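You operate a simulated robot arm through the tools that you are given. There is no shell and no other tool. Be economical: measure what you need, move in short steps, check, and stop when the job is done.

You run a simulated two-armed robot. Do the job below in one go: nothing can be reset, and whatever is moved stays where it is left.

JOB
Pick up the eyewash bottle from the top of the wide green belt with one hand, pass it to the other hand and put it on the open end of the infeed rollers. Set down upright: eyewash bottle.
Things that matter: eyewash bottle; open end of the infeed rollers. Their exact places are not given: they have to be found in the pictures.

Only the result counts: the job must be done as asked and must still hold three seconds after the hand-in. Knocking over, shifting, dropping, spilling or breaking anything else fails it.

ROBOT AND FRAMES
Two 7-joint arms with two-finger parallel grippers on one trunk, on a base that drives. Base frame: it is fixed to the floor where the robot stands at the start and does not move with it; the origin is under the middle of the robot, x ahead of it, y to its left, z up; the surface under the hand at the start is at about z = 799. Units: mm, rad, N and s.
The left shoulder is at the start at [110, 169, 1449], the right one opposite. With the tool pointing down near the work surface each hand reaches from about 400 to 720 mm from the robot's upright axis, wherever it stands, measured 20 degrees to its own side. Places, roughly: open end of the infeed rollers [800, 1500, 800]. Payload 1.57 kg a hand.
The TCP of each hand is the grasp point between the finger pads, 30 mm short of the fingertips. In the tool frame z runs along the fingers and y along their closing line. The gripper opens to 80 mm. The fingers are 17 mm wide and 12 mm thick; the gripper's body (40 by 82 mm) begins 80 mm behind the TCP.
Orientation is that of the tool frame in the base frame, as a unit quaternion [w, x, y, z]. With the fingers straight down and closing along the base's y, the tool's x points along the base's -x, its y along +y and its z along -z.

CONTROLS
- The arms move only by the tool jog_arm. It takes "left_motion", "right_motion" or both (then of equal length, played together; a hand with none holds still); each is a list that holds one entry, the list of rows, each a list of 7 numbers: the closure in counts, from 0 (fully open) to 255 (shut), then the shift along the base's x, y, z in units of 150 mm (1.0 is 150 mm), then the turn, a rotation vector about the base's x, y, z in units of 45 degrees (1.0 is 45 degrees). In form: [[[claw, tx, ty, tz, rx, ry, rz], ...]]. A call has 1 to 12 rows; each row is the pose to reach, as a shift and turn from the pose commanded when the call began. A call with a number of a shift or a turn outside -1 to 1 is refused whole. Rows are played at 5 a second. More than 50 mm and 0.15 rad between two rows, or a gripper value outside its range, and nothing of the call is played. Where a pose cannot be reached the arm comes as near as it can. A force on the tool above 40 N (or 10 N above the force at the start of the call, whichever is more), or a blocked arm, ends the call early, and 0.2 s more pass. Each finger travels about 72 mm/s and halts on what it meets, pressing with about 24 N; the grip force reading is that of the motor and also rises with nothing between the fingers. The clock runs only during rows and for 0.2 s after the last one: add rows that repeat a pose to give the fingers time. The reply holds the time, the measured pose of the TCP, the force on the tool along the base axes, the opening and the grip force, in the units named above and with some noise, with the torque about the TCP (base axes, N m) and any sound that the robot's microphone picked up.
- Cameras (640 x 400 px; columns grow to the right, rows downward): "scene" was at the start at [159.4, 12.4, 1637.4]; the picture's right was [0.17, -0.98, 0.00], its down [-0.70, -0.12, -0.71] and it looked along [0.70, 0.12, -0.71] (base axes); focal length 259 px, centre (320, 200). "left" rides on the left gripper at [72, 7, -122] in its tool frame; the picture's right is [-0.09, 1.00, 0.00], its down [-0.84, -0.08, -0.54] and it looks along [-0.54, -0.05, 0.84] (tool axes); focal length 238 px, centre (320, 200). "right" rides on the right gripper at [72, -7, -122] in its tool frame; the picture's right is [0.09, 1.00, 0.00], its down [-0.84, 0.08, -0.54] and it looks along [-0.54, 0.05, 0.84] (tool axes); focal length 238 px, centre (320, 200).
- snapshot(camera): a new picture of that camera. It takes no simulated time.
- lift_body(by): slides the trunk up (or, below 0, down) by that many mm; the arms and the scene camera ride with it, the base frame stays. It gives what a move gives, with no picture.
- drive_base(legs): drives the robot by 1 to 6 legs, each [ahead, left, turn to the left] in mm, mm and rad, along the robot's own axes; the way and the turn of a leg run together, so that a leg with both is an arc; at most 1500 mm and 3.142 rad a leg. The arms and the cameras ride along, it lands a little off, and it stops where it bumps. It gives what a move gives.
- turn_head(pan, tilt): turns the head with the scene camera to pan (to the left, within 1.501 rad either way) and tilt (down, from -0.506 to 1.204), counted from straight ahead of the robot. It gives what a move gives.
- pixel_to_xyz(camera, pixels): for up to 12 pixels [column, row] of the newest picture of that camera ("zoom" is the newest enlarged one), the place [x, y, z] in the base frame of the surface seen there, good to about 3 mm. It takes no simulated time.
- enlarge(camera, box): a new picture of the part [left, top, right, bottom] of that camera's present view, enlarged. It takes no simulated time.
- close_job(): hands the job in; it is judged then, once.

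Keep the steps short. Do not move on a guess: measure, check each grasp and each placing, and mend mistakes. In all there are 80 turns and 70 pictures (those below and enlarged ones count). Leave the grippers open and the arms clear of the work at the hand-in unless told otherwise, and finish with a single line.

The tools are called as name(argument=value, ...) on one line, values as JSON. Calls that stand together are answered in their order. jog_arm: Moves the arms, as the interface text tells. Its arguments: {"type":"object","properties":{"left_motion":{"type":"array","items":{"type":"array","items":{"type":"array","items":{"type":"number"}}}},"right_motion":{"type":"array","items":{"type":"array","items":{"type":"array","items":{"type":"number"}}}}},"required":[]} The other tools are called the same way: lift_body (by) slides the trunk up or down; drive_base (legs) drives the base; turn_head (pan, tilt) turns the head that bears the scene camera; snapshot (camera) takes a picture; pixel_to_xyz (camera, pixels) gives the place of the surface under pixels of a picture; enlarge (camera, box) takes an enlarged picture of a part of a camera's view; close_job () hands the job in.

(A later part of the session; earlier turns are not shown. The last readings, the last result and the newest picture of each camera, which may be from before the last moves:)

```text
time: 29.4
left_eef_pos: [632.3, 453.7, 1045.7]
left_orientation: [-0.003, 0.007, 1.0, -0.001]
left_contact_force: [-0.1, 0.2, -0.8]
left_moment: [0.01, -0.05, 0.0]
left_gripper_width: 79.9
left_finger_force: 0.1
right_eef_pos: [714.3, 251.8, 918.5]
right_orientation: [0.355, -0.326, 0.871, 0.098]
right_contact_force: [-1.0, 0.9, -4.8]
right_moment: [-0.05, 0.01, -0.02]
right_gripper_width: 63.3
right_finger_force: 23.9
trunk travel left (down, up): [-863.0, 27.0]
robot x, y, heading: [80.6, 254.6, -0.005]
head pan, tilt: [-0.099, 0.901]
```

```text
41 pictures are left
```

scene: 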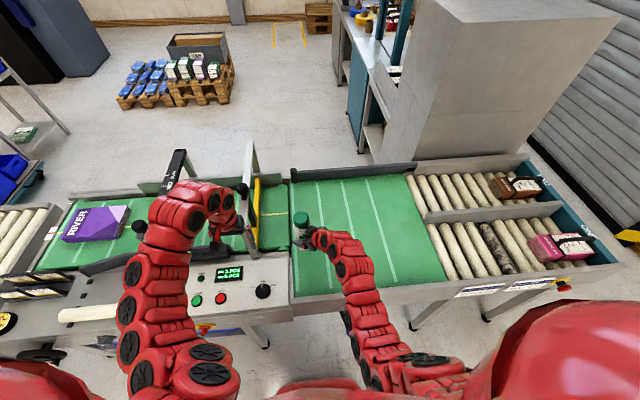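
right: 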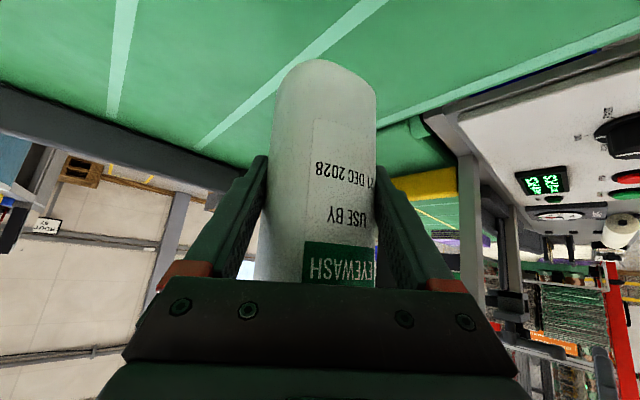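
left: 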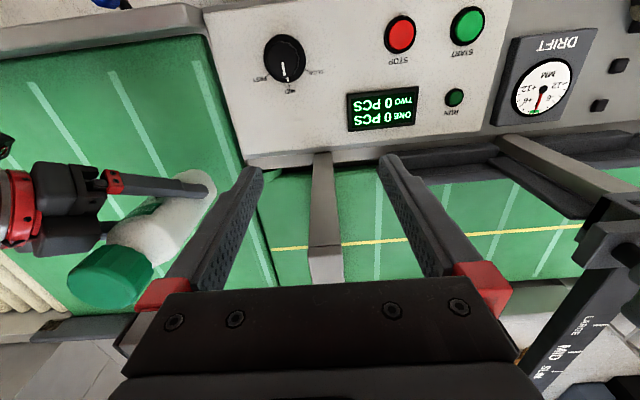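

Left hand is within reach. Move it past the gate, then forward and up to (710,326,1109), beside and above the cap.

jog_arm(left_motion=[[[0, 0.07, -0.22, 0.0, 0, 0, 0], [0, 0.17, -0.45, 0.0, 0, 0, 0], [0, 0.3, -0.6, 0.12, 0, 0, 0], [0, 0.42, -0.72, 0.27, 0, 0, 0], [0, 0.52, -0.85, 0.42, 0, 0, 0], [0, 0.52, -0.85, 0.42, 0, 0, 0]]])

snapshot(camera="scene")

snapshot(camera="left")

```text
time: 30.9
left_eef_pos: [710.6, 326.4, 1108.5]
left_orientation: [-0.003, 0.008, 1.0, -0.001]
left_contact_force: [-0.2, 0.4, -0.2]
left_moment: [-0.02, 0.0, 0.01]
left_gripper_width: 79.8
left_finger_force: 0.1
right_eef_pos: [712.7, 252.8, 919.0]
right_orientation: [0.355, -0.325, 0.871, 0.098]
right_contact_force: [0.6, 0.0, -4.5]
right_moment: [-0.02, 0.01, -0.01]
right_gripper_width: 63.5
right_finger_force: 23.7
trunk travel left (down, up): [-863.0, 27.0]
robot x, y, heading: [78.5, 259.1, -0.006]
head pan, tilt: [-0.099, 0.901]
```

```text
40 pictures are left
```

scene: 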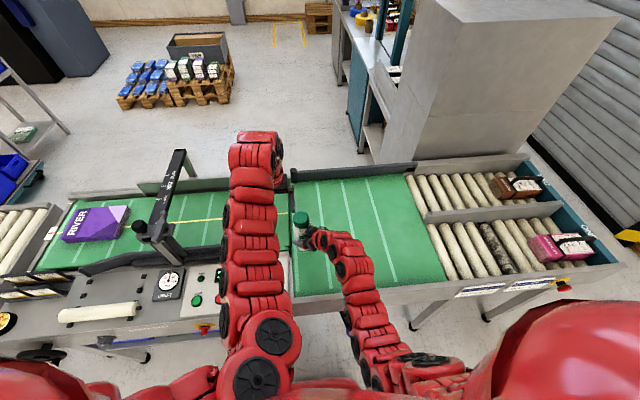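

```text
39 pictures are left
```

left: 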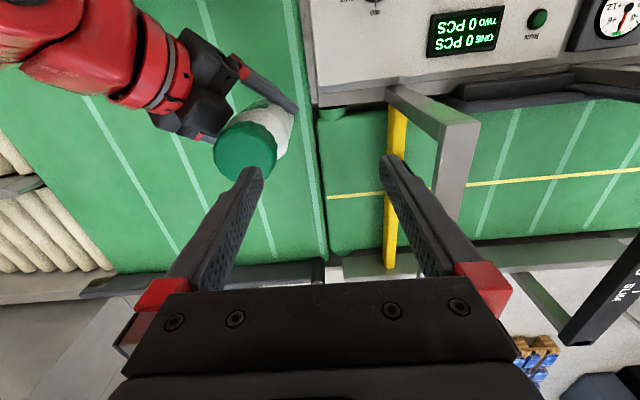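

I'll measure the cap from the left camera (top face around (245,150)).

pixel_to_xyz(camera="left", pixels=[[245, 150], [218, 150], [250, 124], [272, 160], [235, 172], [262, 130], [270, 115], [285, 140]])

pixel_to_xyz(camera="scene", pixels=[[301, 214], [295, 219], [307, 219], [301, 222], [300, 236]])

```text
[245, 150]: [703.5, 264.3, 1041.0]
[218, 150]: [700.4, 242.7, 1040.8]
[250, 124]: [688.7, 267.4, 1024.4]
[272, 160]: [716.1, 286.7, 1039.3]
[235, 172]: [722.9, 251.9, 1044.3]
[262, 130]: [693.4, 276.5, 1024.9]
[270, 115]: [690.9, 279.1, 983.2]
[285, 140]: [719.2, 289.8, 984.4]
```

```text
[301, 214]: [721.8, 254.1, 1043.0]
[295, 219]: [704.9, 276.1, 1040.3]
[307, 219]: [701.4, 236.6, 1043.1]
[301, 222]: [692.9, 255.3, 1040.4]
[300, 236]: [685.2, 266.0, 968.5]
```

The cap centre is about (715,262,1042), so the bottle leans ~4° to +y. I'll correct it with the right hand (rotate +4° about x) while the left hand turns 30° and moves above the cap.

jog_arm(right_motion=[[[255, 0, 0, 0, 0.03, 0, 0], [255, 0, 0, 0, 0.06, 0, 0], [255, 0, 0, 0, 0.09, 0, 0], [255, 0, 0, 0, 0.09, 0, 0], [255, 0, 0, 0, 0.09, 0, 0], [255, 0, 0, 0, 0.09, 0, 0]]], left_motion=[[[0, 0.0, -0.1, 0.0, 0, 0, 0.14], [0, 0.01, -0.2, 0.0, 0, 0, 0.28], [0, 0.02, -0.3, 0.0, 0, 0, 0.42], [0, 0.03, -0.4, 0.0, 0, 0, 0.56], [0, 0.03, -0.48, 0.0, 0, 0, 0.667], [0, 0.03, -0.48, 0.0, 0, 0, 0.667]]])

snapshot(camera="left")

enlarge(camera="scene", box=[230, 150, 390, 280])

```text
time: 32.2
left_eef_pos: [716.4, 253.7, 1109.2]
left_orientation: [-0.003, -0.252, 0.968, -0.001]
left_contact_force: [1.0, -0.1, 0.0]
left_moment: [-0.02, -0.02, -0.06]
left_gripper_width: 79.9
left_finger_force: 0.0
right_eef_pos: [712.8, 251.2, 916.9]
right_orientation: [0.367, -0.312, 0.867, 0.129]
right_contact_force: [0.3, -0.4, -4.2]
right_moment: [0.0, 0.0, -0.02]
right_gripper_width: 63.3
right_finger_force: 23.6
trunk travel left (down, up): [-863.0, 27.0]
robot x, y, heading: [78.7, 252.1, -0.009]
head pan, tilt: [-0.099, 0.901]
```

```text
38 pictures are left
```

left: 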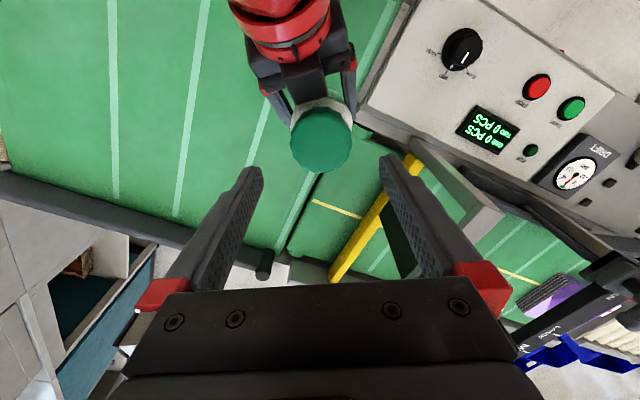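

```text
3.08 times, centred on (310, 215) of scene
```

zoom: 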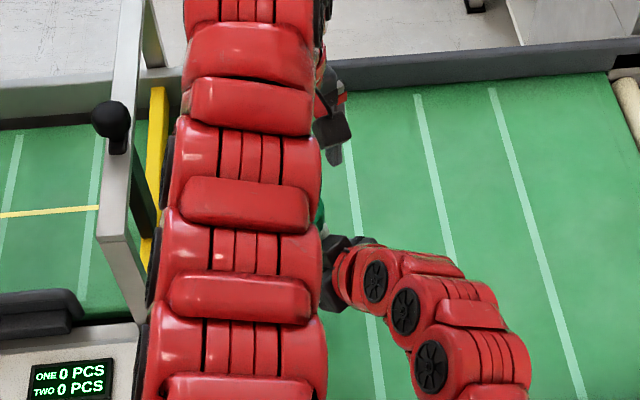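

View is aligned. Measure the cap top at (320,140) from the left camera.

pixel_to_xyz(camera="left", pixels=[[320, 138], [294, 140], [347, 140], [320, 112], [320, 160], [305, 120], [338, 120]])

```text
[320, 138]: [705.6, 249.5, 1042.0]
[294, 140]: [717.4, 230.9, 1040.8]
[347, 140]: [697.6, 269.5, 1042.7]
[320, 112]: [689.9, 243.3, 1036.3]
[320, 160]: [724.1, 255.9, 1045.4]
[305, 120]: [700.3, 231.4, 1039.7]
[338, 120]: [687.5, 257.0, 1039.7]
```

Cap centre is (711,252), top z 1042, diameter ~46, bottle now vertical. Lower the left hand open to z≈1021 around the cap.

jog_arm(left_motion=[[[0, -0.035, -0.013, -0.12, 0, 0, 0], [0, -0.035, -0.013, -0.24, 0, 0, 0], [0, -0.035, -0.013, -0.36, 0, 0, 0], [0, -0.035, -0.013, -0.48, 0, 0, 0], [0, -0.035, -0.013, -0.587, 0, 0, 0], [0, -0.035, -0.013, -0.587, 0, 0, 0]]])

snapshot(camera="left")

```text
time: 33.6
left_eef_pos: [710.5, 251.5, 1019.4]
left_orientation: [-0.002, -0.251, 0.968, -0.001]
left_contact_force: [0.0, -0.6, 0.1]
left_moment: [0.0, 0.02, 0.0]
left_gripper_width: 80.0
left_finger_force: 0.1
right_eef_pos: [713.9, 252.0, 918.1]
right_orientation: [0.366, -0.313, 0.867, 0.13]
right_contact_force: [0.6, -0.3, -5.8]
right_moment: [-0.01, 0.02, 0.01]
right_gripper_width: 63.3
right_finger_force: 24.4
trunk travel left (down, up): [-863.0, 27.0]
robot x, y, heading: [79.4, 260.5, -0.01]
head pan, tilt: [-0.099, 0.901]
```

```text
36 pictures are left
```

left: 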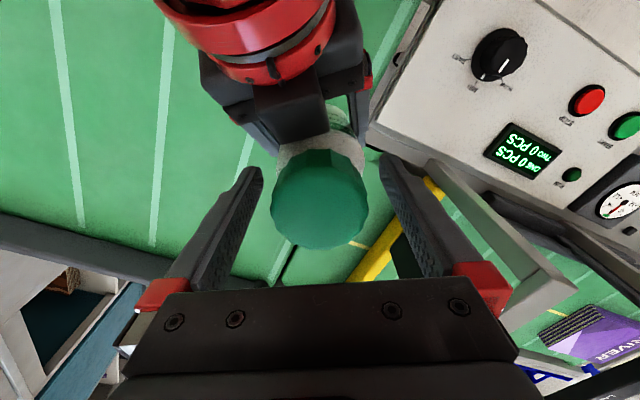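

The cap is centred between the left fingers with no contact. Close the left hand gradually while the right holds.

jog_arm(left_motion=[[[40, 0, 0, 0, 0, 0, 0], [70, 0, 0, 0, 0, 0, 0], [90, 0, 0, 0, 0, 0, 0], [110, 0, 0, 0, 0, 0, 0], [140, 0, 0, 0, 0, 0, 0], [200, 0, 0, 0, 0, 0, 0], [255, 0, 0, 0, 0, 0, 0], [255, 0, 0, 0, 0, 0, 0], [255, 0, 0, 0, 0, 0, 0]]])

snapshot(camera="left")

```text
time: 35.6
left_eef_pos: [711.2, 251.1, 1019.4]
left_orientation: [-0.004, -0.252, 0.968, -0.001]
left_contact_force: [0.1, -1.5, 4.0]
left_moment: [-0.07, 0.01, -0.04]
left_gripper_width: 56.6
left_finger_force: 24.1
right_eef_pos: [714.1, 250.5, 916.6]
right_orientation: [0.366, -0.312, 0.867, 0.129]
right_contact_force: [1.3, 2.8, -7.9]
right_moment: [-0.1, 0.01, 0.02]
right_gripper_width: 63.8
right_finger_force: 23.7
trunk travel left (down, up): [-863.0, 27.0]
robot x, y, heading: [81.1, 257.5, -0.004]
head pan, tilt: [-0.099, 0.901]
```

```text
35 pictures are left
```

left: 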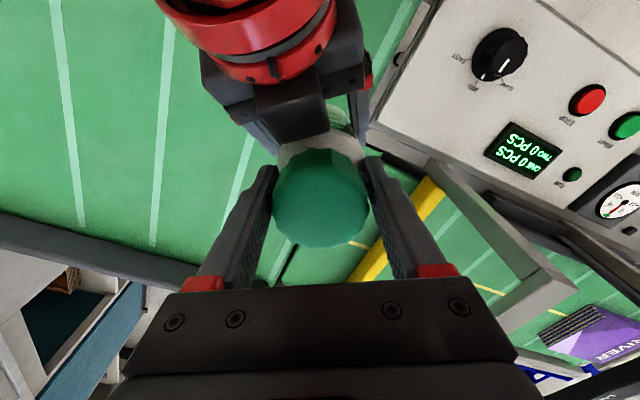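

Width 56.6 with an upward push means the tips sit on the bottle's shoulder, not the cap. I'll reopen, raise 15 mm and grip the cap only.

jog_arm(left_motion=[[[40, 0, 0, 0, 0, 0, 0], [20, 0, 0, 0.05, 0, 0, 0], [20, 0, 0, 0.1, 0, 0, 0], [60, 0, 0, 0.1, 0, 0, 0], [90, 0, 0, 0.1, 0, 0, 0], [110, 0, 0, 0.1, 0, 0, 0], [160, 0, 0, 0.1, 0, 0, 0], [255, 0, 0, 0.1, 0, 0, 0], [255, 0, 0, 0.1, 0, 0, 0], [255, 0, 0, 0.1, 0, 0, 0]]])

snapshot(camera="left")

```text
time: 37.9
left_eef_pos: [710.4, 250.6, 1034.6]
left_orientation: [-0.002, -0.251, 0.968, -0.002]
left_contact_force: [7.2, -2.4, 1.6]
left_moment: [-0.1, -0.32, -0.08]
left_gripper_width: 51.1
left_finger_force: 23.8
right_eef_pos: [713.5, 251.4, 917.1]
right_orientation: [0.367, -0.311, 0.867, 0.129]
right_contact_force: [-5.0, 4.2, -1.9]
right_moment: [-0.28, -0.41, 0.04]
right_gripper_width: 63.5
right_finger_force: 24.0
trunk travel left (down, up): [-863.0, 27.0]
robot x, y, heading: [76.8, 255.3, -0.008]
head pan, tilt: [-0.099, 0.901]
```

```text
34 pictures are left
```

left: 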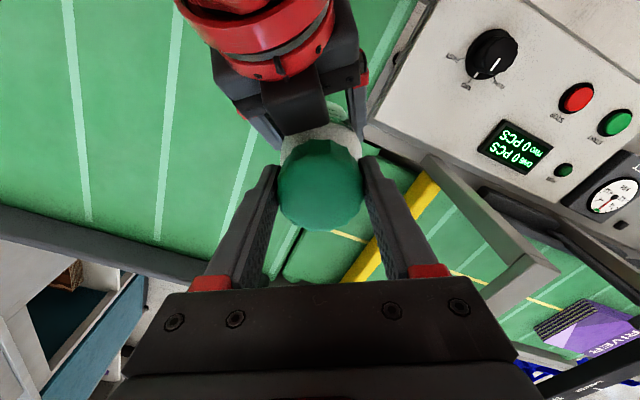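

Left grips the cap at 51 mm, 24 N. Now open the right hand while the left holds.

jog_arm(right_motion=[[[120, 0, 0, 0, 0, 0, 0], [60, 0, 0, 0, 0, 0, 0], [30, 0, 0, 0, 0, 0, 0], [0, 0, 0, 0, 0, 0, 0], [0, 0, 0, 0, 0, 0, 0], [0, 0, 0, 0, 0, 0, 0]]], left_motion=[[[255, 0, 0, 0, 0, 0, 0], [255, 0, 0, 0, 0, 0, 0], [255, 0, 0, 0, 0, 0, 0], [255, 0, 0, 0, 0, 0, 0], [255, 0, 0, 0, 0, 0, 0], [255, 0, 0, 0, 0, 0, 0]]])

snapshot(camera="right")

```text
time: 39.2
left_eef_pos: [710.0, 250.3, 1034.8]
left_orientation: [-0.002, -0.251, 0.968, 0.0]
left_contact_force: [0.1, -0.7, 0.1]
left_moment: [-0.01, 0.03, -0.02]
left_gripper_width: 51.2
left_finger_force: 24.2
right_eef_pos: [713.4, 250.8, 917.6]
right_orientation: [0.366, -0.312, 0.867, 0.129]
right_contact_force: [0.4, 0.4, -0.2]
right_moment: [0.01, 0.0, 0.03]
right_gripper_width: 80.1
right_finger_force: 0.1
trunk travel left (down, up): [-863.0, 27.0]
robot x, y, heading: [80.3, 255.8, -0.011]
head pan, tilt: [-0.099, 0.901]
```

```text
33 pictures are left
```

right: 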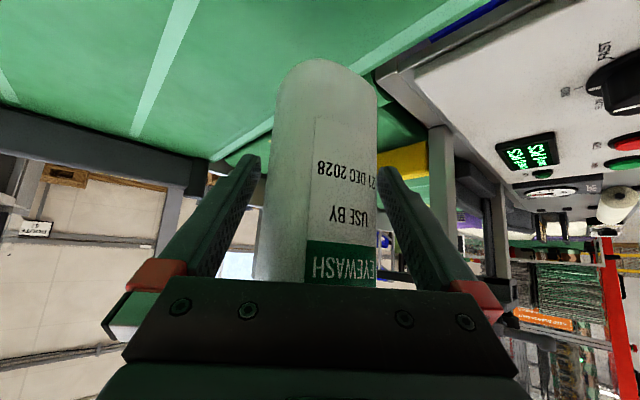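

Left shows no weight although it should carry ~4.5 N; check where the bottle actually is.

snapshot(camera="left")

pixel_to_xyz(camera="right", pixels=[[320, 70], [290, 90], [330, 120], [330, 260], [370, 200]])

pixel_to_xyz(camera="left", pixels=[[320, 180], [320, 150], [320, 210]])

```text
32 pictures are left
```

left: 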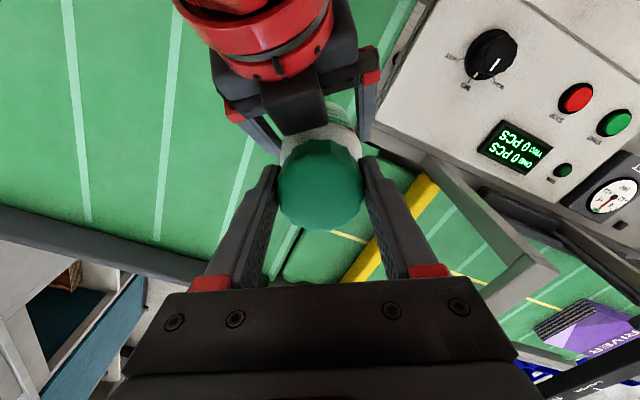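

```text
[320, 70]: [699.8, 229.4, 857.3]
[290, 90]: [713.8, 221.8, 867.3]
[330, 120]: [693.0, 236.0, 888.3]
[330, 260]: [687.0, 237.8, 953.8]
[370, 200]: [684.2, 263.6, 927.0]
```

```text
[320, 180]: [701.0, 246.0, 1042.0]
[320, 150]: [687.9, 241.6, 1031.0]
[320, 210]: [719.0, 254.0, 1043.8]
```

The bottle is in the left hand, unmoved (cap top 1042). Retract the right hand horizontally along its heading by 100 mm.

jog_arm(right_motion=[[[0, -0.1, -0.08, 0, 0, 0, 0], [0, -0.2, -0.16, 0, 0, 0, 0], [0, -0.3, -0.24, 0, 0, 0, 0], [0, -0.41, -0.33, 0, 0, 0, 0], [0, -0.52, -0.42, 0, 0, 0, 0], [0, -0.52, -0.42, 0, 0, 0, 0]]], left_motion=[[[255, 0, 0, 0, 0, 0, 0], [255, 0, 0, 0, 0, 0, 0], [255, 0, 0, 0, 0, 0, 0], [255, 0, 0, 0, 0, 0, 0], [255, 0, 0, 0, 0, 0, 0], [255, 0, 0, 0, 0, 0, 0]]])

snapshot(camera="right")

```text
time: 40.6
left_eef_pos: [711.3, 252.3, 1034.8]
left_orientation: [-0.002, -0.251, 0.968, 0.0]
left_contact_force: [-0.5, 1.0, 0.6]
left_moment: [-0.01, -0.01, -0.02]
left_gripper_width: 51.2
left_finger_force: 23.8
right_eef_pos: [635.4, 187.1, 917.2]
right_orientation: [0.367, -0.312, 0.867, 0.129]
right_contact_force: [1.1, 0.5, 0.6]
right_moment: [-0.01, 0.02, -0.01]
right_gripper_width: 80.0
right_finger_force: 0.0
trunk travel left (down, up): [-863.0, 27.0]
robot x, y, heading: [77.6, 256.6, -0.009]
head pan, tilt: [-0.099, 0.901]
```

```text
31 pictures are left
```

right: 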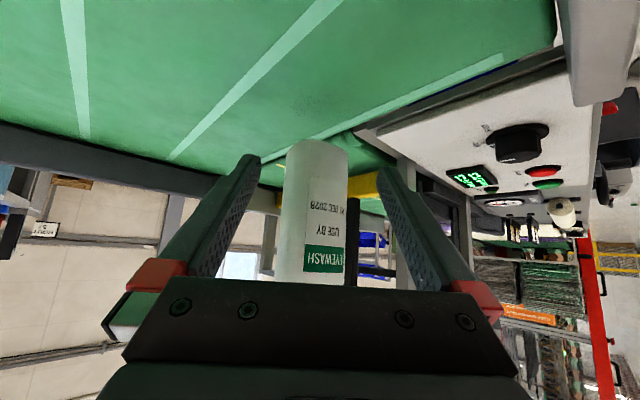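

Handover complete. Raise both hands: left +120 mm (bottle base ~965), right +100 mm and a little back, before driving.

jog_arm(right_motion=[[[0, 0, -0.05, 0.13, 0, 0, 0], [0, 0, -0.1, 0.26, 0, 0, 0], [0, 0, -0.15, 0.4, 0, 0, 0], [0, 0, -0.2, 0.53, 0, 0, 0], [0, 0, -0.2, 0.66, 0, 0, 0], [0, 0, -0.2, 0.66, 0, 0, 0]]], left_motion=[[[255, 0, 0, 0.13, 0, 0, 0], [255, 0, 0, 0.27, 0, 0, 0], [255, 0, 0, 0.4, 0, 0, 0], [255, 0, 0, 0.53, 0, 0, 0], [255, 0, 0, 0.67, 0, 0, 0], [255, 0, 0, 0.8, 0, 0, 0]]])

turn_head(pan=0.7, tilt=0.9)

snapshot(camera="scene")

```text
time: 42.0
left_eef_pos: [710.9, 250.7, 1156.4]
left_orientation: [-0.001, -0.251, 0.968, -0.001]
left_contact_force: [0.5, -0.5, -5.7]
left_moment: [-0.02, 0.02, 0.04]
left_gripper_width: 51.3
left_finger_force: 23.7
right_eef_pos: [634.4, 157.2, 1018.6]
right_orientation: [0.366, -0.313, 0.867, 0.129]
right_contact_force: [-0.4, -0.5, -0.6]
right_moment: [-0.02, 0.01, -0.02]
right_gripper_width: 79.9
right_finger_force: 0.1
trunk travel left (down, up): [-863.0, 27.0]
robot x, y, heading: [80.8, 257.9, -0.005]
head pan, tilt: [-0.099, 0.901]
```

```text
time: 43.2
left_eef_pos: [712.0, 251.7, 1155.3]
left_orientation: [-0.002, -0.251, 0.968, -0.001]
left_contact_force: [-0.5, 0.4, -5.9]
left_moment: [0.0, 0.04, -0.03]
left_gripper_width: 51.1
left_finger_force: 23.5
right_eef_pos: [634.9, 157.6, 1017.2]
right_orientation: [0.367, -0.311, 0.867, 0.129]
right_contact_force: [-0.5, 0.3, 0.2]
right_moment: [0.02, -0.01, 0.0]
right_gripper_width: 79.6
right_finger_force: 0.0
trunk travel left (down, up): [-863.0, 27.0]
robot x, y, heading: [79.9, 261.5, -0.008]
head pan, tilt: [0.7, 0.901]
```

```text
30 pictures are left
```

scene: 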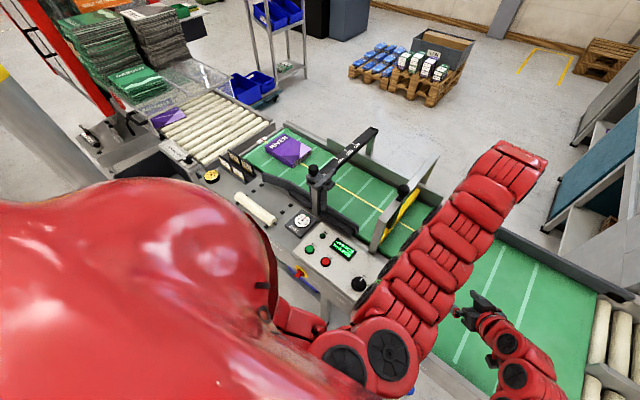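

Left carries 5.8 N. Back off 150 mm, then drive left in two stages with the bottle in front of the gates.

drive_base(legs=[[-150, 0, 0], [0, 550, 0]])

snapshot(camera="scene")

```text
time: 47.4
left_eef_pos: [561.4, 813.8, 1154.9]
left_orientation: [-0.003, -0.255, 0.967, -0.001]
left_contact_force: [-0.3, 0.4, -5.0]
left_moment: [-0.05, 0.04, -0.01]
left_gripper_width: 51.5
left_finger_force: 24.1
right_eef_pos: [486.6, 718.7, 1017.6]
right_orientation: [0.365, -0.317, 0.865, 0.131]
right_contact_force: [0.1, 0.5, 0.0]
right_moment: [0.01, 0.0, 0.03]
right_gripper_width: 80.4
right_finger_force: 0.0
trunk travel left (down, up): [-863.0, 27.0]
robot x, y, heading: [-72.5, 820.0, 0.005]
head pan, tilt: [0.7, 0.901]
```

```text
29 pictures are left
```

scene: 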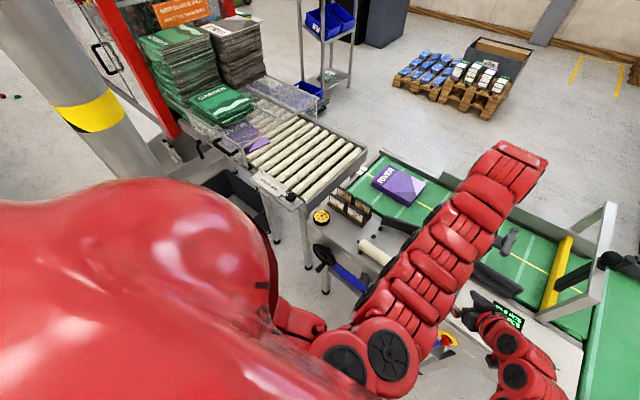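

Good. Enlarge and measure the roller crests and the surroundings now.

enlarge(camera="scene", box=[230, 100, 380, 260])

```text
2.50 times, centred on (305, 180) of scene
```

zoom: 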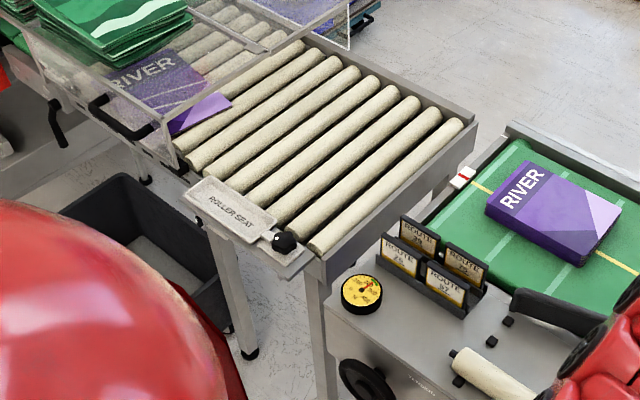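

pixel_to_xyz(camera="zoom", pixels=[[392, 178], [386, 174], [380, 170], [374, 166], [368, 162], [362, 158], [356, 154], [350, 150], [344, 146], [338, 142], [332, 138], [326, 134]])

pixel_to_xyz(camera="zoom", pixels=[[120, 180], [240, 345], [60, 215], [370, 395], [235, 185], [285, 240], [425, 225], [362, 280], [330, 380], [175, 250], [350, 25], [225, 300]])

```text
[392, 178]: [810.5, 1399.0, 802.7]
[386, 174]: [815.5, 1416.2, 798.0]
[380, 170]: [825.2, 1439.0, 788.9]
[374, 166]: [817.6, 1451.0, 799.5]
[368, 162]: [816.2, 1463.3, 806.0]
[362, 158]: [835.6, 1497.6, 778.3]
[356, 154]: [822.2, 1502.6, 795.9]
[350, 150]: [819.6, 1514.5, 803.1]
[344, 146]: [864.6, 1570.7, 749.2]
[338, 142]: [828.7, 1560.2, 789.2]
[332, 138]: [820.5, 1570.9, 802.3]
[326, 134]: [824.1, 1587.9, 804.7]
```

```text
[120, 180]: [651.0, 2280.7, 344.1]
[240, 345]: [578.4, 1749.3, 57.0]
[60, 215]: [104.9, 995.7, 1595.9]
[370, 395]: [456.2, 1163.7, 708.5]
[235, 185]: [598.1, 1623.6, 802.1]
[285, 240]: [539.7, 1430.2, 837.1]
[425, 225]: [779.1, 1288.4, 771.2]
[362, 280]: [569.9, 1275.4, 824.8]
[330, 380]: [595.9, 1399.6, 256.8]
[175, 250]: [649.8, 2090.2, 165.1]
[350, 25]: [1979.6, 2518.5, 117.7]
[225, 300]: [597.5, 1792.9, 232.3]
```

Roller crests are at about y 1402, 1462, 1522, 1582, with tops at z≈805. I will set the bottle midway between two crests, at y≈1492, x≈800. Drive left 450 mm.

drive_base(legs=[[0, 450, 0]])

turn_head(pan=0.5, tilt=0.95)

snapshot(camera="scene")

snapshot(camera="left")

```text
time: 50.1
left_eef_pos: [559.4, 1266.0, 1155.1]
left_orientation: [-0.003, -0.257, 0.966, -0.001]
left_contact_force: [0.0, 0.6, -3.9]
left_moment: [-0.02, 0.03, -0.02]
left_gripper_width: 51.1
left_finger_force: 24.2
right_eef_pos: [485.6, 1171.6, 1017.4]
right_orientation: [0.365, -0.317, 0.865, 0.131]
right_contact_force: [-0.1, 0.0, -0.7]
right_moment: [-0.03, -0.01, -0.03]
right_gripper_width: 80.0
right_finger_force: 0.1
trunk travel left (down, up): [-863.0, 27.0]
robot x, y, heading: [-71.3, 1262.8, 0.01]
head pan, tilt: [0.7, 0.901]
```

```text
time: 50.8
left_eef_pos: [559.3, 1267.4, 1154.7]
left_orientation: [-0.002, -0.258, 0.966, 0.0]
left_contact_force: [1.5, 0.0, -5.1]
left_moment: [-0.03, 0.04, 0.01]
left_gripper_width: 51.4
left_finger_force: 24.4
right_eef_pos: [486.0, 1172.9, 1018.7]
right_orientation: [0.366, -0.317, 0.865, 0.13]
right_contact_force: [0.3, 0.0, 0.1]
right_moment: [0.01, 0.01, -0.01]
right_gripper_width: 79.9
right_finger_force: 0.1
trunk travel left (down, up): [-863.0, 27.0]
robot x, y, heading: [-71.7, 1262.9, 0.008]
head pan, tilt: [0.499, 0.949]
```

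```text
27 pictures are left
```

scene: 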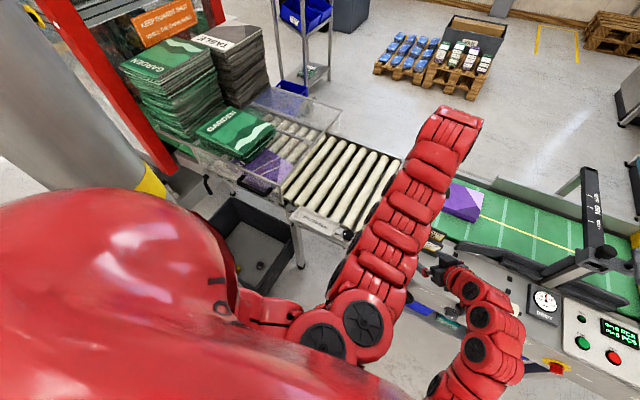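

```text
26 pictures are left
```

left: 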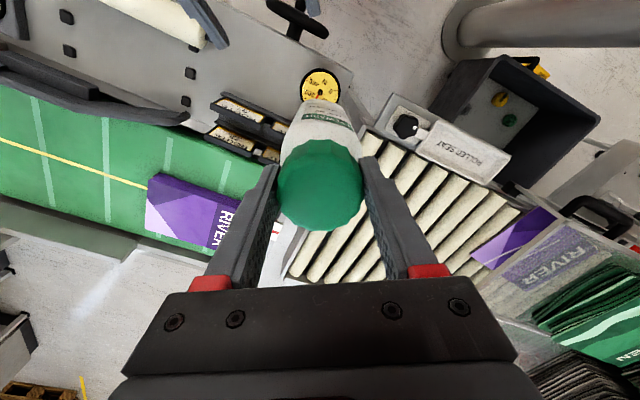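

Space ahead is clear at this height. Drive ahead 180 mm, then shift the left hand toward the rollers by +140 mm in y.

drive_base(legs=[[180, 0, 0]])

jog_arm(left_motion=[[[255, 0.05, 0.2, 0, 0, 0, 0], [255, 0.1, 0.4, 0, 0, 0, 0], [255, 0.15, 0.6, 0, 0, 0, 0], [255, 0.2, 0.8, 0, 0, 0, 0], [255, 0.25, 0.95, 0, 0, 0, 0], [255, 0.25, 0.95, 0, 0, 0, 0]]])

snapshot(camera="left")

```text
time: 52.3
left_eef_pos: [737.3, 1269.4, 1157.0]
left_orientation: [-0.002, -0.258, 0.966, -0.001]
left_contact_force: [-0.2, 0.1, -4.8]
left_moment: [0.01, 0.0, 0.01]
left_gripper_width: 51.3
left_finger_force: 24.1
right_eef_pos: [663.4, 1174.2, 1018.8]
right_orientation: [0.366, -0.318, 0.865, 0.131]
right_contact_force: [0.1, -0.7, -0.3]
right_moment: [0.02, 0.01, -0.03]
right_gripper_width: 79.9
right_finger_force: 0.0
trunk travel left (down, up): [-863.0, 27.0]
robot x, y, heading: [105.8, 1267.7, 0.004]
head pan, tilt: [0.499, 0.949]
```

```text
time: 53.7
left_eef_pos: [774.4, 1412.8, 1154.9]
left_orientation: [-0.003, -0.258, 0.966, -0.001]
left_contact_force: [0.5, -0.9, -5.3]
left_moment: [0.0, 0.03, -0.03]
left_gripper_width: 51.1
left_finger_force: 24.0
right_eef_pos: [664.6, 1172.1, 1017.9]
right_orientation: [0.365, -0.319, 0.865, 0.132]
right_contact_force: [-0.6, -0.2, 0.5]
right_moment: [0.01, 0.01, 0.02]
right_gripper_width: 80.0
right_finger_force: 0.1
trunk travel left (down, up): [-863.0, 27.0]
robot x, y, heading: [107.1, 1268.3, 0.006]
head pan, tilt: [0.499, 0.949]
```

```text
25 pictures are left
```

left: 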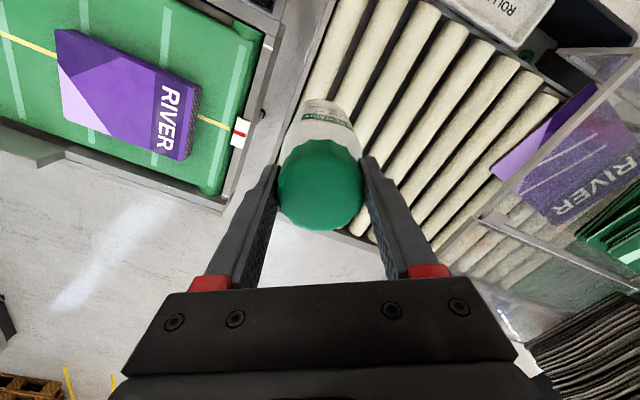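

Good view of the rollers. Measure a transect across them.

pixel_to_xyz(camera="left", pixels=[[370, 90], [377, 92], [384, 94], [391, 96], [398, 98], [405, 100], [412, 102], [419, 104], [426, 106], [433, 108], [440, 110], [447, 112]])

enlarge(camera="left", box=[300, 0, 560, 160])

```text
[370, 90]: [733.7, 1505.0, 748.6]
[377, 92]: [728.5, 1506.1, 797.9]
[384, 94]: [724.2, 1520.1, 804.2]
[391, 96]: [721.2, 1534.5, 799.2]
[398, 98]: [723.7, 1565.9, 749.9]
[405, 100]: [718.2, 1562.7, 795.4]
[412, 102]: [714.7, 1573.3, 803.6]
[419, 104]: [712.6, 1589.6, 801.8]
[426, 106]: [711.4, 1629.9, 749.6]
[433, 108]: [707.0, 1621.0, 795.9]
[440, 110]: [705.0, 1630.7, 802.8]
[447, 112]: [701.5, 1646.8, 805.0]
```

```text
2.46 times, centred on (430, 80) of left
```

zoom: 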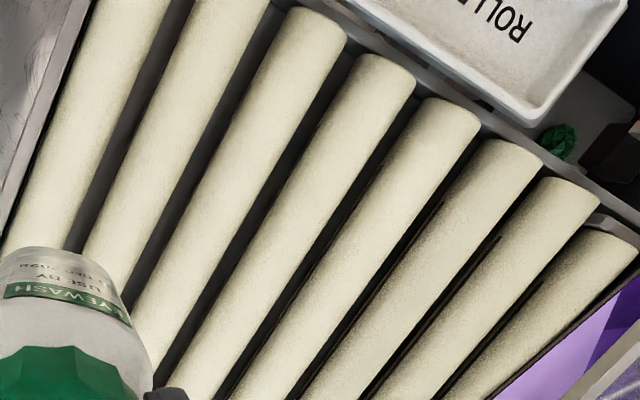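

Crests are at y≈1460 and 1520, so the midpoint is 1490; tops z≈805, and the TCP will set down at z≈995. Move to (800,1490) and descend to z≈1065.

jog_arm(left_motion=[[[255, 0.06, 0.17, 0, 0, 0, 0], [255, 0.12, 0.34, 0, 0, 0, 0], [255, 0.173, 0.513, 0, 0, 0, 0], [255, 0.173, 0.513, -0.15, 0, 0, 0], [255, 0.173, 0.513, -0.3, 0, 0, 0], [255, 0.173, 0.513, -0.45, 0, 0, 0], [255, 0.173, 0.513, -0.6, 0, 0, 0], [255, 0.173, 0.513, -0.6, 0, 0, 0]]])

turn_head(pan=0.3, tilt=0.8)

snapshot(camera="scene")

snapshot(camera="left")

snapshot(camera="right")

```text
time: 55.5
left_eef_pos: [800.4, 1488.3, 1064.1]
left_orientation: [-0.003, -0.258, 0.966, -0.001]
left_contact_force: [0.6, 0.4, -4.2]
left_moment: [0.0, 0.03, -0.01]
left_gripper_width: 51.0
left_finger_force: 24.1
right_eef_pos: [664.3, 1174.4, 1017.3]
right_orientation: [0.365, -0.319, 0.865, 0.132]
right_contact_force: [-0.3, 0.2, 0.0]
right_moment: [-0.04, 0.03, 0.0]
right_gripper_width: 80.1
right_finger_force: 0.1
trunk travel left (down, up): [-863.0, 27.0]
robot x, y, heading: [110.1, 1268.3, 0.004]
head pan, tilt: [0.499, 0.949]
```

```text
time: 56.2
left_eef_pos: [801.8, 1488.4, 1063.2]
left_orientation: [-0.003, -0.258, 0.966, -0.001]
left_contact_force: [0.5, 0.6, -5.2]
left_moment: [-0.01, 0.07, 0.02]
left_gripper_width: 51.2
left_finger_force: 23.8
right_eef_pos: [663.8, 1174.5, 1017.2]
right_orientation: [0.365, -0.319, 0.865, 0.132]
right_contact_force: [0.5, 0.4, 0.8]
right_moment: [0.0, 0.0, 0.0]
right_gripper_width: 80.1
right_finger_force: 0.0
trunk travel left (down, up): [-863.0, 27.0]
robot x, y, heading: [104.9, 1264.5, 0.006]
head pan, tilt: [0.3, 0.799]
```

```text
23 pictures are left
```

scene: 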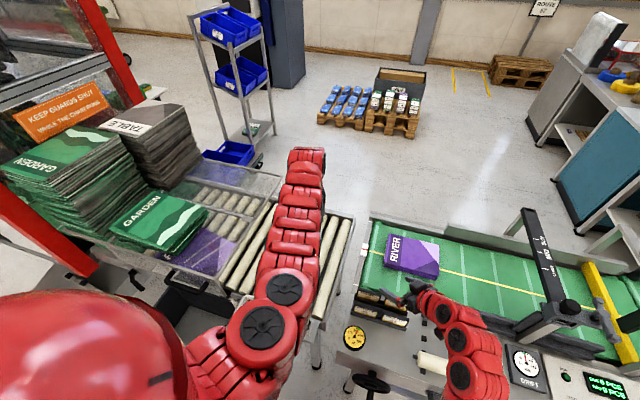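

```text
22 pictures are left
```

left: 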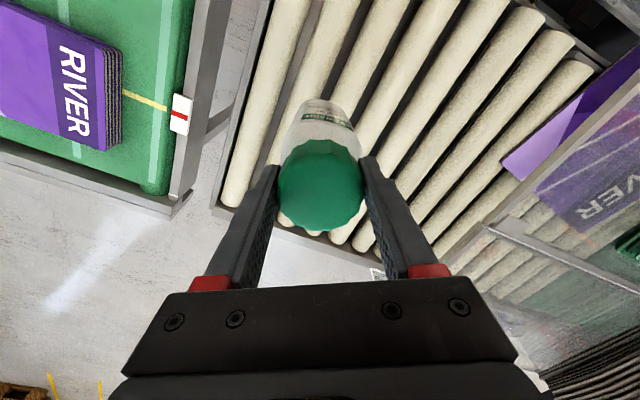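

```text
21 pictures are left
```

right: 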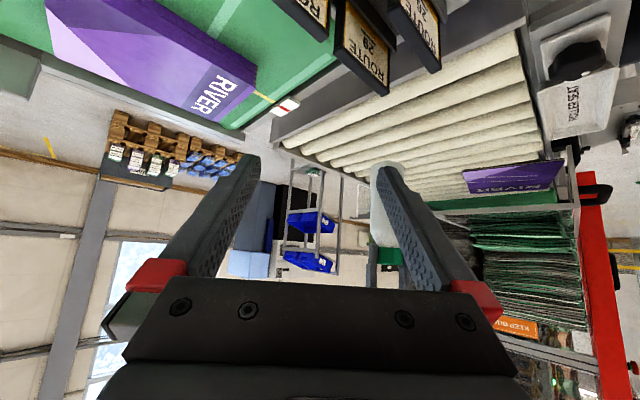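

Measure the bottle's tilt: from the left camera (body front) and the right camera (body side at (380,170–240)).

pixel_to_xyz(camera="right", pixels=[[385, 166], [378, 175], [376, 190], [376, 210], [376, 230], [380, 245], [400, 175]])

enlarge(camera="right", box=[330, 130, 450, 290])

pixel_to_xyz(camera="left", pixels=[[320, 140], [320, 120], [322, 105], [296, 115], [348, 115], [358, 90], [377, 110], [330, 80], [405, 120], [425, 140]])

```text
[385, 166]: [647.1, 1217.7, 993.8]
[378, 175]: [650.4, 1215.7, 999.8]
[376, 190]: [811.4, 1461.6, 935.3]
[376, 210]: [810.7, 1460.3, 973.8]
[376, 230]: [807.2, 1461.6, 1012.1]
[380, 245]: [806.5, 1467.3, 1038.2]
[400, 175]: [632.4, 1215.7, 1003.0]
```

```text
2.50 times, centred on (390, 210) of right
```

zoom: 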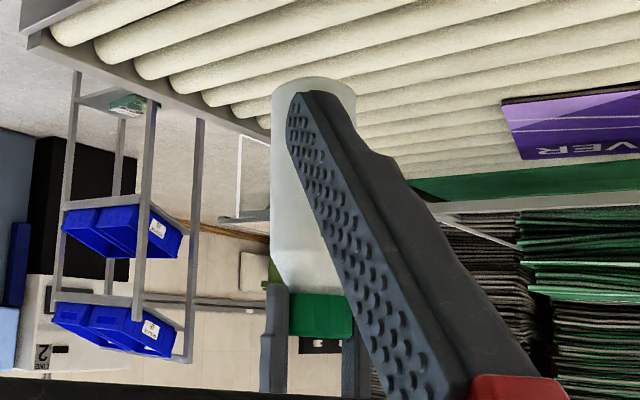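

```text
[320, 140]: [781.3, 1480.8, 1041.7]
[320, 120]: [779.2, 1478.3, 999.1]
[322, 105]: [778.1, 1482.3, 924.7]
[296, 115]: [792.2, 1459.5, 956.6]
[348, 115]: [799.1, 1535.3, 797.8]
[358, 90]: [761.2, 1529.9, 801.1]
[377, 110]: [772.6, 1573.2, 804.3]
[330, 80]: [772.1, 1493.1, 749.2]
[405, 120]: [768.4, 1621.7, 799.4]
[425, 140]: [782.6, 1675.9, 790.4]
```

Bottle is vertical (side at y≈1461 over the whole height). Descend to just above the rollers (TCP z≈1002).

jog_arm(left_motion=[[[255, 0, 0.007, -0.13, 0, 0, 0], [255, 0, 0.013, -0.26, 0, 0, 0], [255, 0, 0.013, -0.36, 0, 0, 0], [255, 0, 0.013, -0.41, 0, 0, 0], [255, 0, 0.013, -0.41, 0, 0, 0]]])

enlarge(camera="right", box=[330, 100, 450, 260])

```text
time: 57.4
left_eef_pos: [802.3, 1491.7, 1003.1]
left_orientation: [-0.002, -0.258, 0.966, -0.001]
left_contact_force: [-0.3, 0.1, -4.7]
left_moment: [-0.02, 0.01, 0.0]
left_gripper_width: 51.2
left_finger_force: 23.9
right_eef_pos: [664.3, 1174.6, 1017.2]
right_orientation: [0.365, -0.319, 0.865, 0.132]
right_contact_force: [-0.2, 0.5, 0.0]
right_moment: [-0.02, 0.02, 0.02]
right_gripper_width: 79.9
right_finger_force: 0.1
trunk travel left (down, up): [-863.0, 27.0]
robot x, y, heading: [107.9, 1266.0, 0.013]
head pan, tilt: [0.3, 0.799]
```

```text
2.50 times, centred on (390, 180) of right
```

zoom: 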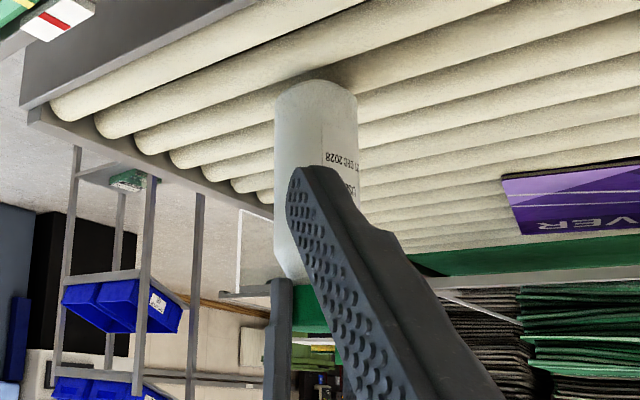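

Still hanging (−4.7 N). Lower 1.5 mm per row to feel contact.

jog_arm(left_motion=[[[255, 0, 0, -0.01, 0, 0, 0], [255, 0, 0, -0.02, 0, 0, 0], [255, 0, 0, -0.03, 0, 0, 0], [255, 0, 0, -0.04, 0, 0, 0], [255, 0, 0, -0.05, 0, 0, 0], [255, 0, 0, -0.05, 0, 0, 0]]])

```text
time: 58.8
left_eef_pos: [802.0, 1490.9, 994.8]
left_orientation: [-0.003, -0.257, 0.966, -0.001]
left_contact_force: [-0.3, -0.1, -6.0]
left_moment: [-0.05, 0.07, 0.02]
left_gripper_width: 51.4
left_finger_force: 24.1
right_eef_pos: [664.3, 1174.4, 1017.6]
right_orientation: [0.366, -0.318, 0.865, 0.132]
right_contact_force: [-0.5, 0.7, 0.3]
right_moment: [0.02, -0.02, 0.0]
right_gripper_width: 80.0
right_finger_force: 0.0
trunk travel left (down, up): [-863.0, 27.0]
robot x, y, heading: [106.0, 1265.4, 0.004]
head pan, tilt: [0.3, 0.799]
```

No contact yet. Continue at 1.5 mm per row, 4 more rows.

jog_arm(left_motion=[[[255, 0, 0, -0.01, 0, 0, 0], [255, 0, 0, -0.02, 0, 0, 0], [255, 0, 0, -0.03, 0, 0, 0], [255, 0, 0, -0.03, 0, 0, 0]]])

enlarge(camera="right", box=[350, 100, 430, 200])

```text
time: 59.8
left_eef_pos: [802.5, 1490.0, 995.1]
left_orientation: [0.0, -0.258, 0.966, -0.001]
left_contact_force: [2.1, 2.5, 16.0]
left_moment: [0.2, 0.02, -0.01]
left_gripper_width: 51.0
left_finger_force: 24.5
right_eef_pos: [663.4, 1173.7, 1018.8]
right_orientation: [0.366, -0.319, 0.864, 0.131]
right_contact_force: [-0.1, -1.4, -0.2]
right_moment: [-0.02, 0.01, 0.01]
right_gripper_width: 80.0
right_finger_force: 0.0
trunk travel left (down, up): [-863.0, 27.0]
robot x, y, heading: [103.3, 1262.3, 0.003]
head pan, tilt: [0.3, 0.799]
```

```text
4.00 times, centred on (390, 150) of right
```

zoom: 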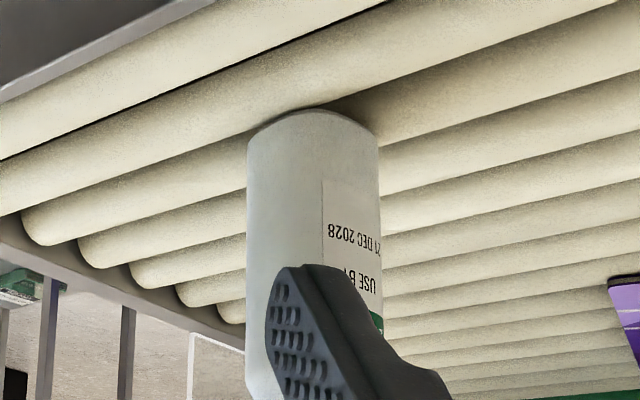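

Contact at z≈995, pressing ~20 N. Ease up 2 mm to take off most of the load.

jog_arm(left_motion=[[[255, 0, 0, 0.007, 0, 0, 0], [255, 0, 0, 0.013, 0, 0, 0], [255, 0, 0, 0.013, 0, 0, 0]]])

```text
time: 60.6
left_eef_pos: [801.0, 1490.4, 994.2]
left_orientation: [-0.002, -0.258, 0.966, -0.002]
left_contact_force: [4.6, 3.1, 11.2]
left_moment: [0.33, -0.66, -0.01]
left_gripper_width: 51.5
left_finger_force: 24.3
right_eef_pos: [663.9, 1173.6, 1018.4]
right_orientation: [0.365, -0.319, 0.865, 0.132]
right_contact_force: [0.7, -0.1, 0.7]
right_moment: [0.01, 0.01, 0.01]
right_gripper_width: 80.1
right_finger_force: 0.2
trunk travel left (down, up): [-863.0, 27.0]
robot x, y, heading: [108.2, 1265.1, 0.013]
head pan, tilt: [0.3, 0.799]
```

Ease 1 mm more, then open only slightly (to ~57 mm), with the fingers staying as a guard, and see if the bottle stands.

jog_arm(left_motion=[[[255, 0, 0, 0.007, 0, 0, 0], [255, 0, 0, 0.007, 0, 0, 0], [120, 0, 0, 0.007, 0, 0, 0], [90, 0, 0, 0.007, 0, 0, 0], [80, 0, 0, 0.007, 0, 0, 0], [75, 0, 0, 0.007, 0, 0, 0], [75, 0, 0, 0.007, 0, 0, 0], [75, 0, 0, 0.007, 0, 0, 0]]])

enlarge(camera="right", box=[330, 100, 450, 260])

snapshot(camera="left")

```text
time: 62.4
left_eef_pos: [800.3, 1489.9, 993.1]
left_orientation: [-0.003, -0.258, 0.966, 0.0]
left_contact_force: [0.7, -0.6, -0.4]
left_moment: [-0.03, -0.01, -0.02]
left_gripper_width: 56.8
left_finger_force: 0.0
right_eef_pos: [664.1, 1173.7, 1015.9]
right_orientation: [0.366, -0.319, 0.864, 0.132]
right_contact_force: [0.7, 0.0, -0.2]
right_moment: [0.03, 0.01, -0.01]
right_gripper_width: 79.9
right_finger_force: 0.0
trunk travel left (down, up): [-863.0, 27.0]
robot x, y, heading: [104.5, 1264.1, 0.005]
head pan, tilt: [0.3, 0.799]
```

```text
2.50 times, centred on (390, 180) of right
```

zoom: 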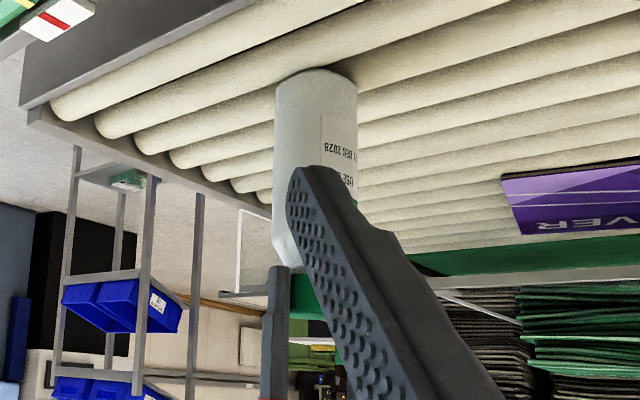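

```text
16 pictures are left
```

left: 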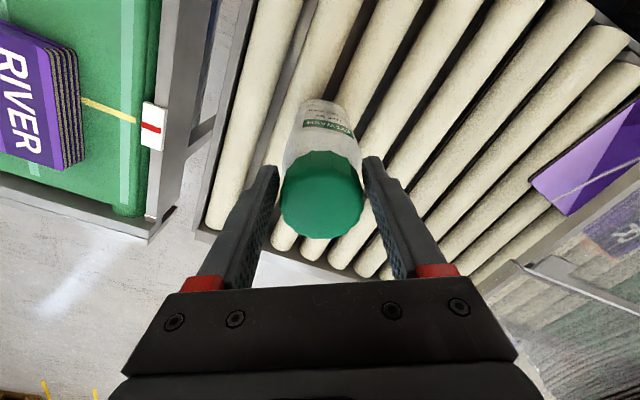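

No contact force. Measure the tilt: cap top edge and body side.

pixel_to_xyz(camera="left", pixels=[[283, 190], [362, 190], [300, 160], [345, 160], [320, 235], [300, 230], [345, 228], [320, 190], [322, 140], [322, 110]])

pixel_to_xyz(camera="zoom", pixels=[[279, 100], [279, 130], [278, 160], [277, 190], [276, 215], [310, 90], [340, 90], [310, 120], [310, 160]])

```text
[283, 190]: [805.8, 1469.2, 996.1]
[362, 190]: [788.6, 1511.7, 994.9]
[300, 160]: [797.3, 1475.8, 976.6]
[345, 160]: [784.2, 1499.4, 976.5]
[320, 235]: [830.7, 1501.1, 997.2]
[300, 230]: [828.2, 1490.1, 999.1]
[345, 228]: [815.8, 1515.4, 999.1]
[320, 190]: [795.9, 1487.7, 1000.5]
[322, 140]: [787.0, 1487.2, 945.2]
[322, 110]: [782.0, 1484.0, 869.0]
```

```text
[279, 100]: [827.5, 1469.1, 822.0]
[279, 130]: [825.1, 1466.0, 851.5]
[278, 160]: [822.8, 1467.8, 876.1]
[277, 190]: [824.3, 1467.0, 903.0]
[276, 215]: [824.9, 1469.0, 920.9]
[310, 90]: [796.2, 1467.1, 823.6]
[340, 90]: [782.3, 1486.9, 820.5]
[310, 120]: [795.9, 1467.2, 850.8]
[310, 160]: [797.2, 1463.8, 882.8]
```

Cap is flat (z≈995–1000), centre about (808,1493), body side vertical: the bottle stands on its own. Open fully, wait, then rise straight up in the same call.

jog_arm(left_motion=[[[50, 0, 0, 0, 0, 0, 0], [25, 0, 0, 0, 0, 0, 0], [0, 0, 0, 0, 0, 0, 0], [0, 0, 0, 0, 0, 0, 0], [0, 0, 0, 0, 0, 0, 0]]])

snapshot(camera="left")

```text
time: 63.6
left_eef_pos: [801.3, 1491.1, 994.3]
left_orientation: [-0.003, -0.258, 0.966, 0.0]
left_contact_force: [-0.4, 0.2, 0.2]
left_moment: [0.01, 0.02, 0.0]
left_gripper_width: 79.7
left_finger_force: 0.1
right_eef_pos: [663.5, 1173.6, 1017.5]
right_orientation: [0.366, -0.318, 0.865, 0.131]
right_contact_force: [-0.5, 0.4, -0.4]
right_moment: [0.03, -0.02, -0.01]
right_gripper_width: 79.8
right_finger_force: 0.0
trunk travel left (down, up): [-863.0, 27.0]
robot x, y, heading: [107.4, 1266.9, 0.01]
head pan, tilt: [0.3, 0.799]
```

```text
15 pictures are left
```

left: 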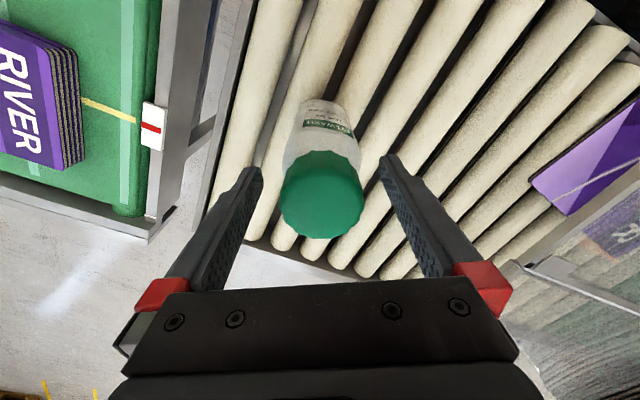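

Stable and unchanged with fingers fully open. Rise straight up 120 mm.

jog_arm(left_motion=[[[0, 0, 0, 0.1, 0, 0, 0], [0, 0, 0, 0.2, 0, 0, 0], [0, 0, 0, 0.35, 0, 0, 0], [0, 0, 0, 0.5, 0, 0, 0], [0, 0, 0, 0.65, 0, 0, 0], [0, 0, 0, 0.8, 0, 0, 0], [0, 0, 0, 0.8, 0, 0, 0]]])

snapshot(camera="left")

enlarge(camera="right", box=[330, 100, 450, 260])

```text
time: 65.2
left_eef_pos: [801.8, 1490.1, 1113.6]
left_orientation: [-0.002, -0.258, 0.966, 0.0]
left_contact_force: [-0.4, 0.3, 0.0]
left_moment: [0.0, -0.02, 0.02]
left_gripper_width: 80.1
left_finger_force: 0.1
right_eef_pos: [665.2, 1173.0, 1016.2]
right_orientation: [0.366, -0.319, 0.864, 0.132]
right_contact_force: [-0.7, 0.0, -0.1]
right_moment: [-0.01, -0.04, 0.01]
right_gripper_width: 80.1
right_finger_force: 0.2
trunk travel left (down, up): [-863.0, 27.0]
robot x, y, heading: [105.3, 1266.9, 0.011]
head pan, tilt: [0.3, 0.799]
```

```text
14 pictures are left
```

left: 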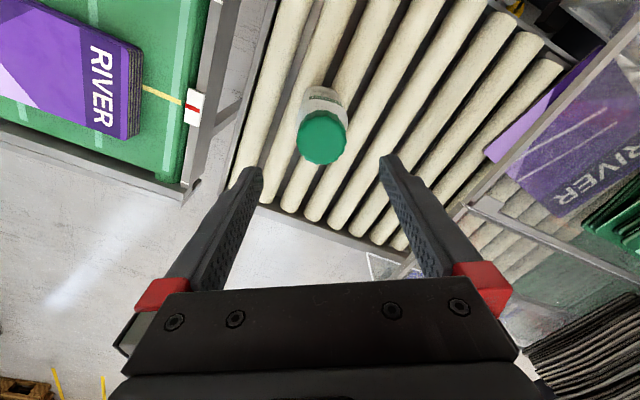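

```text
2.50 times, centred on (390, 180) of right
```

zoom: 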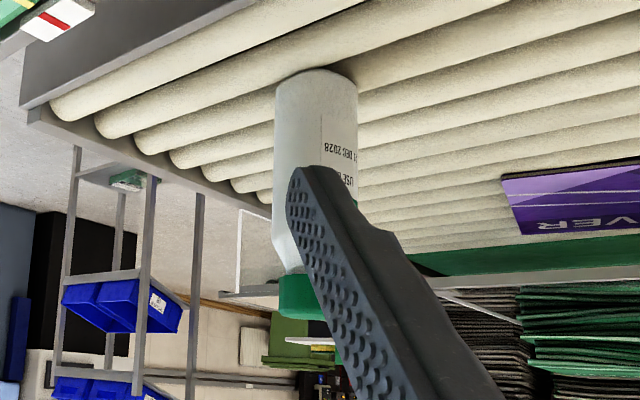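

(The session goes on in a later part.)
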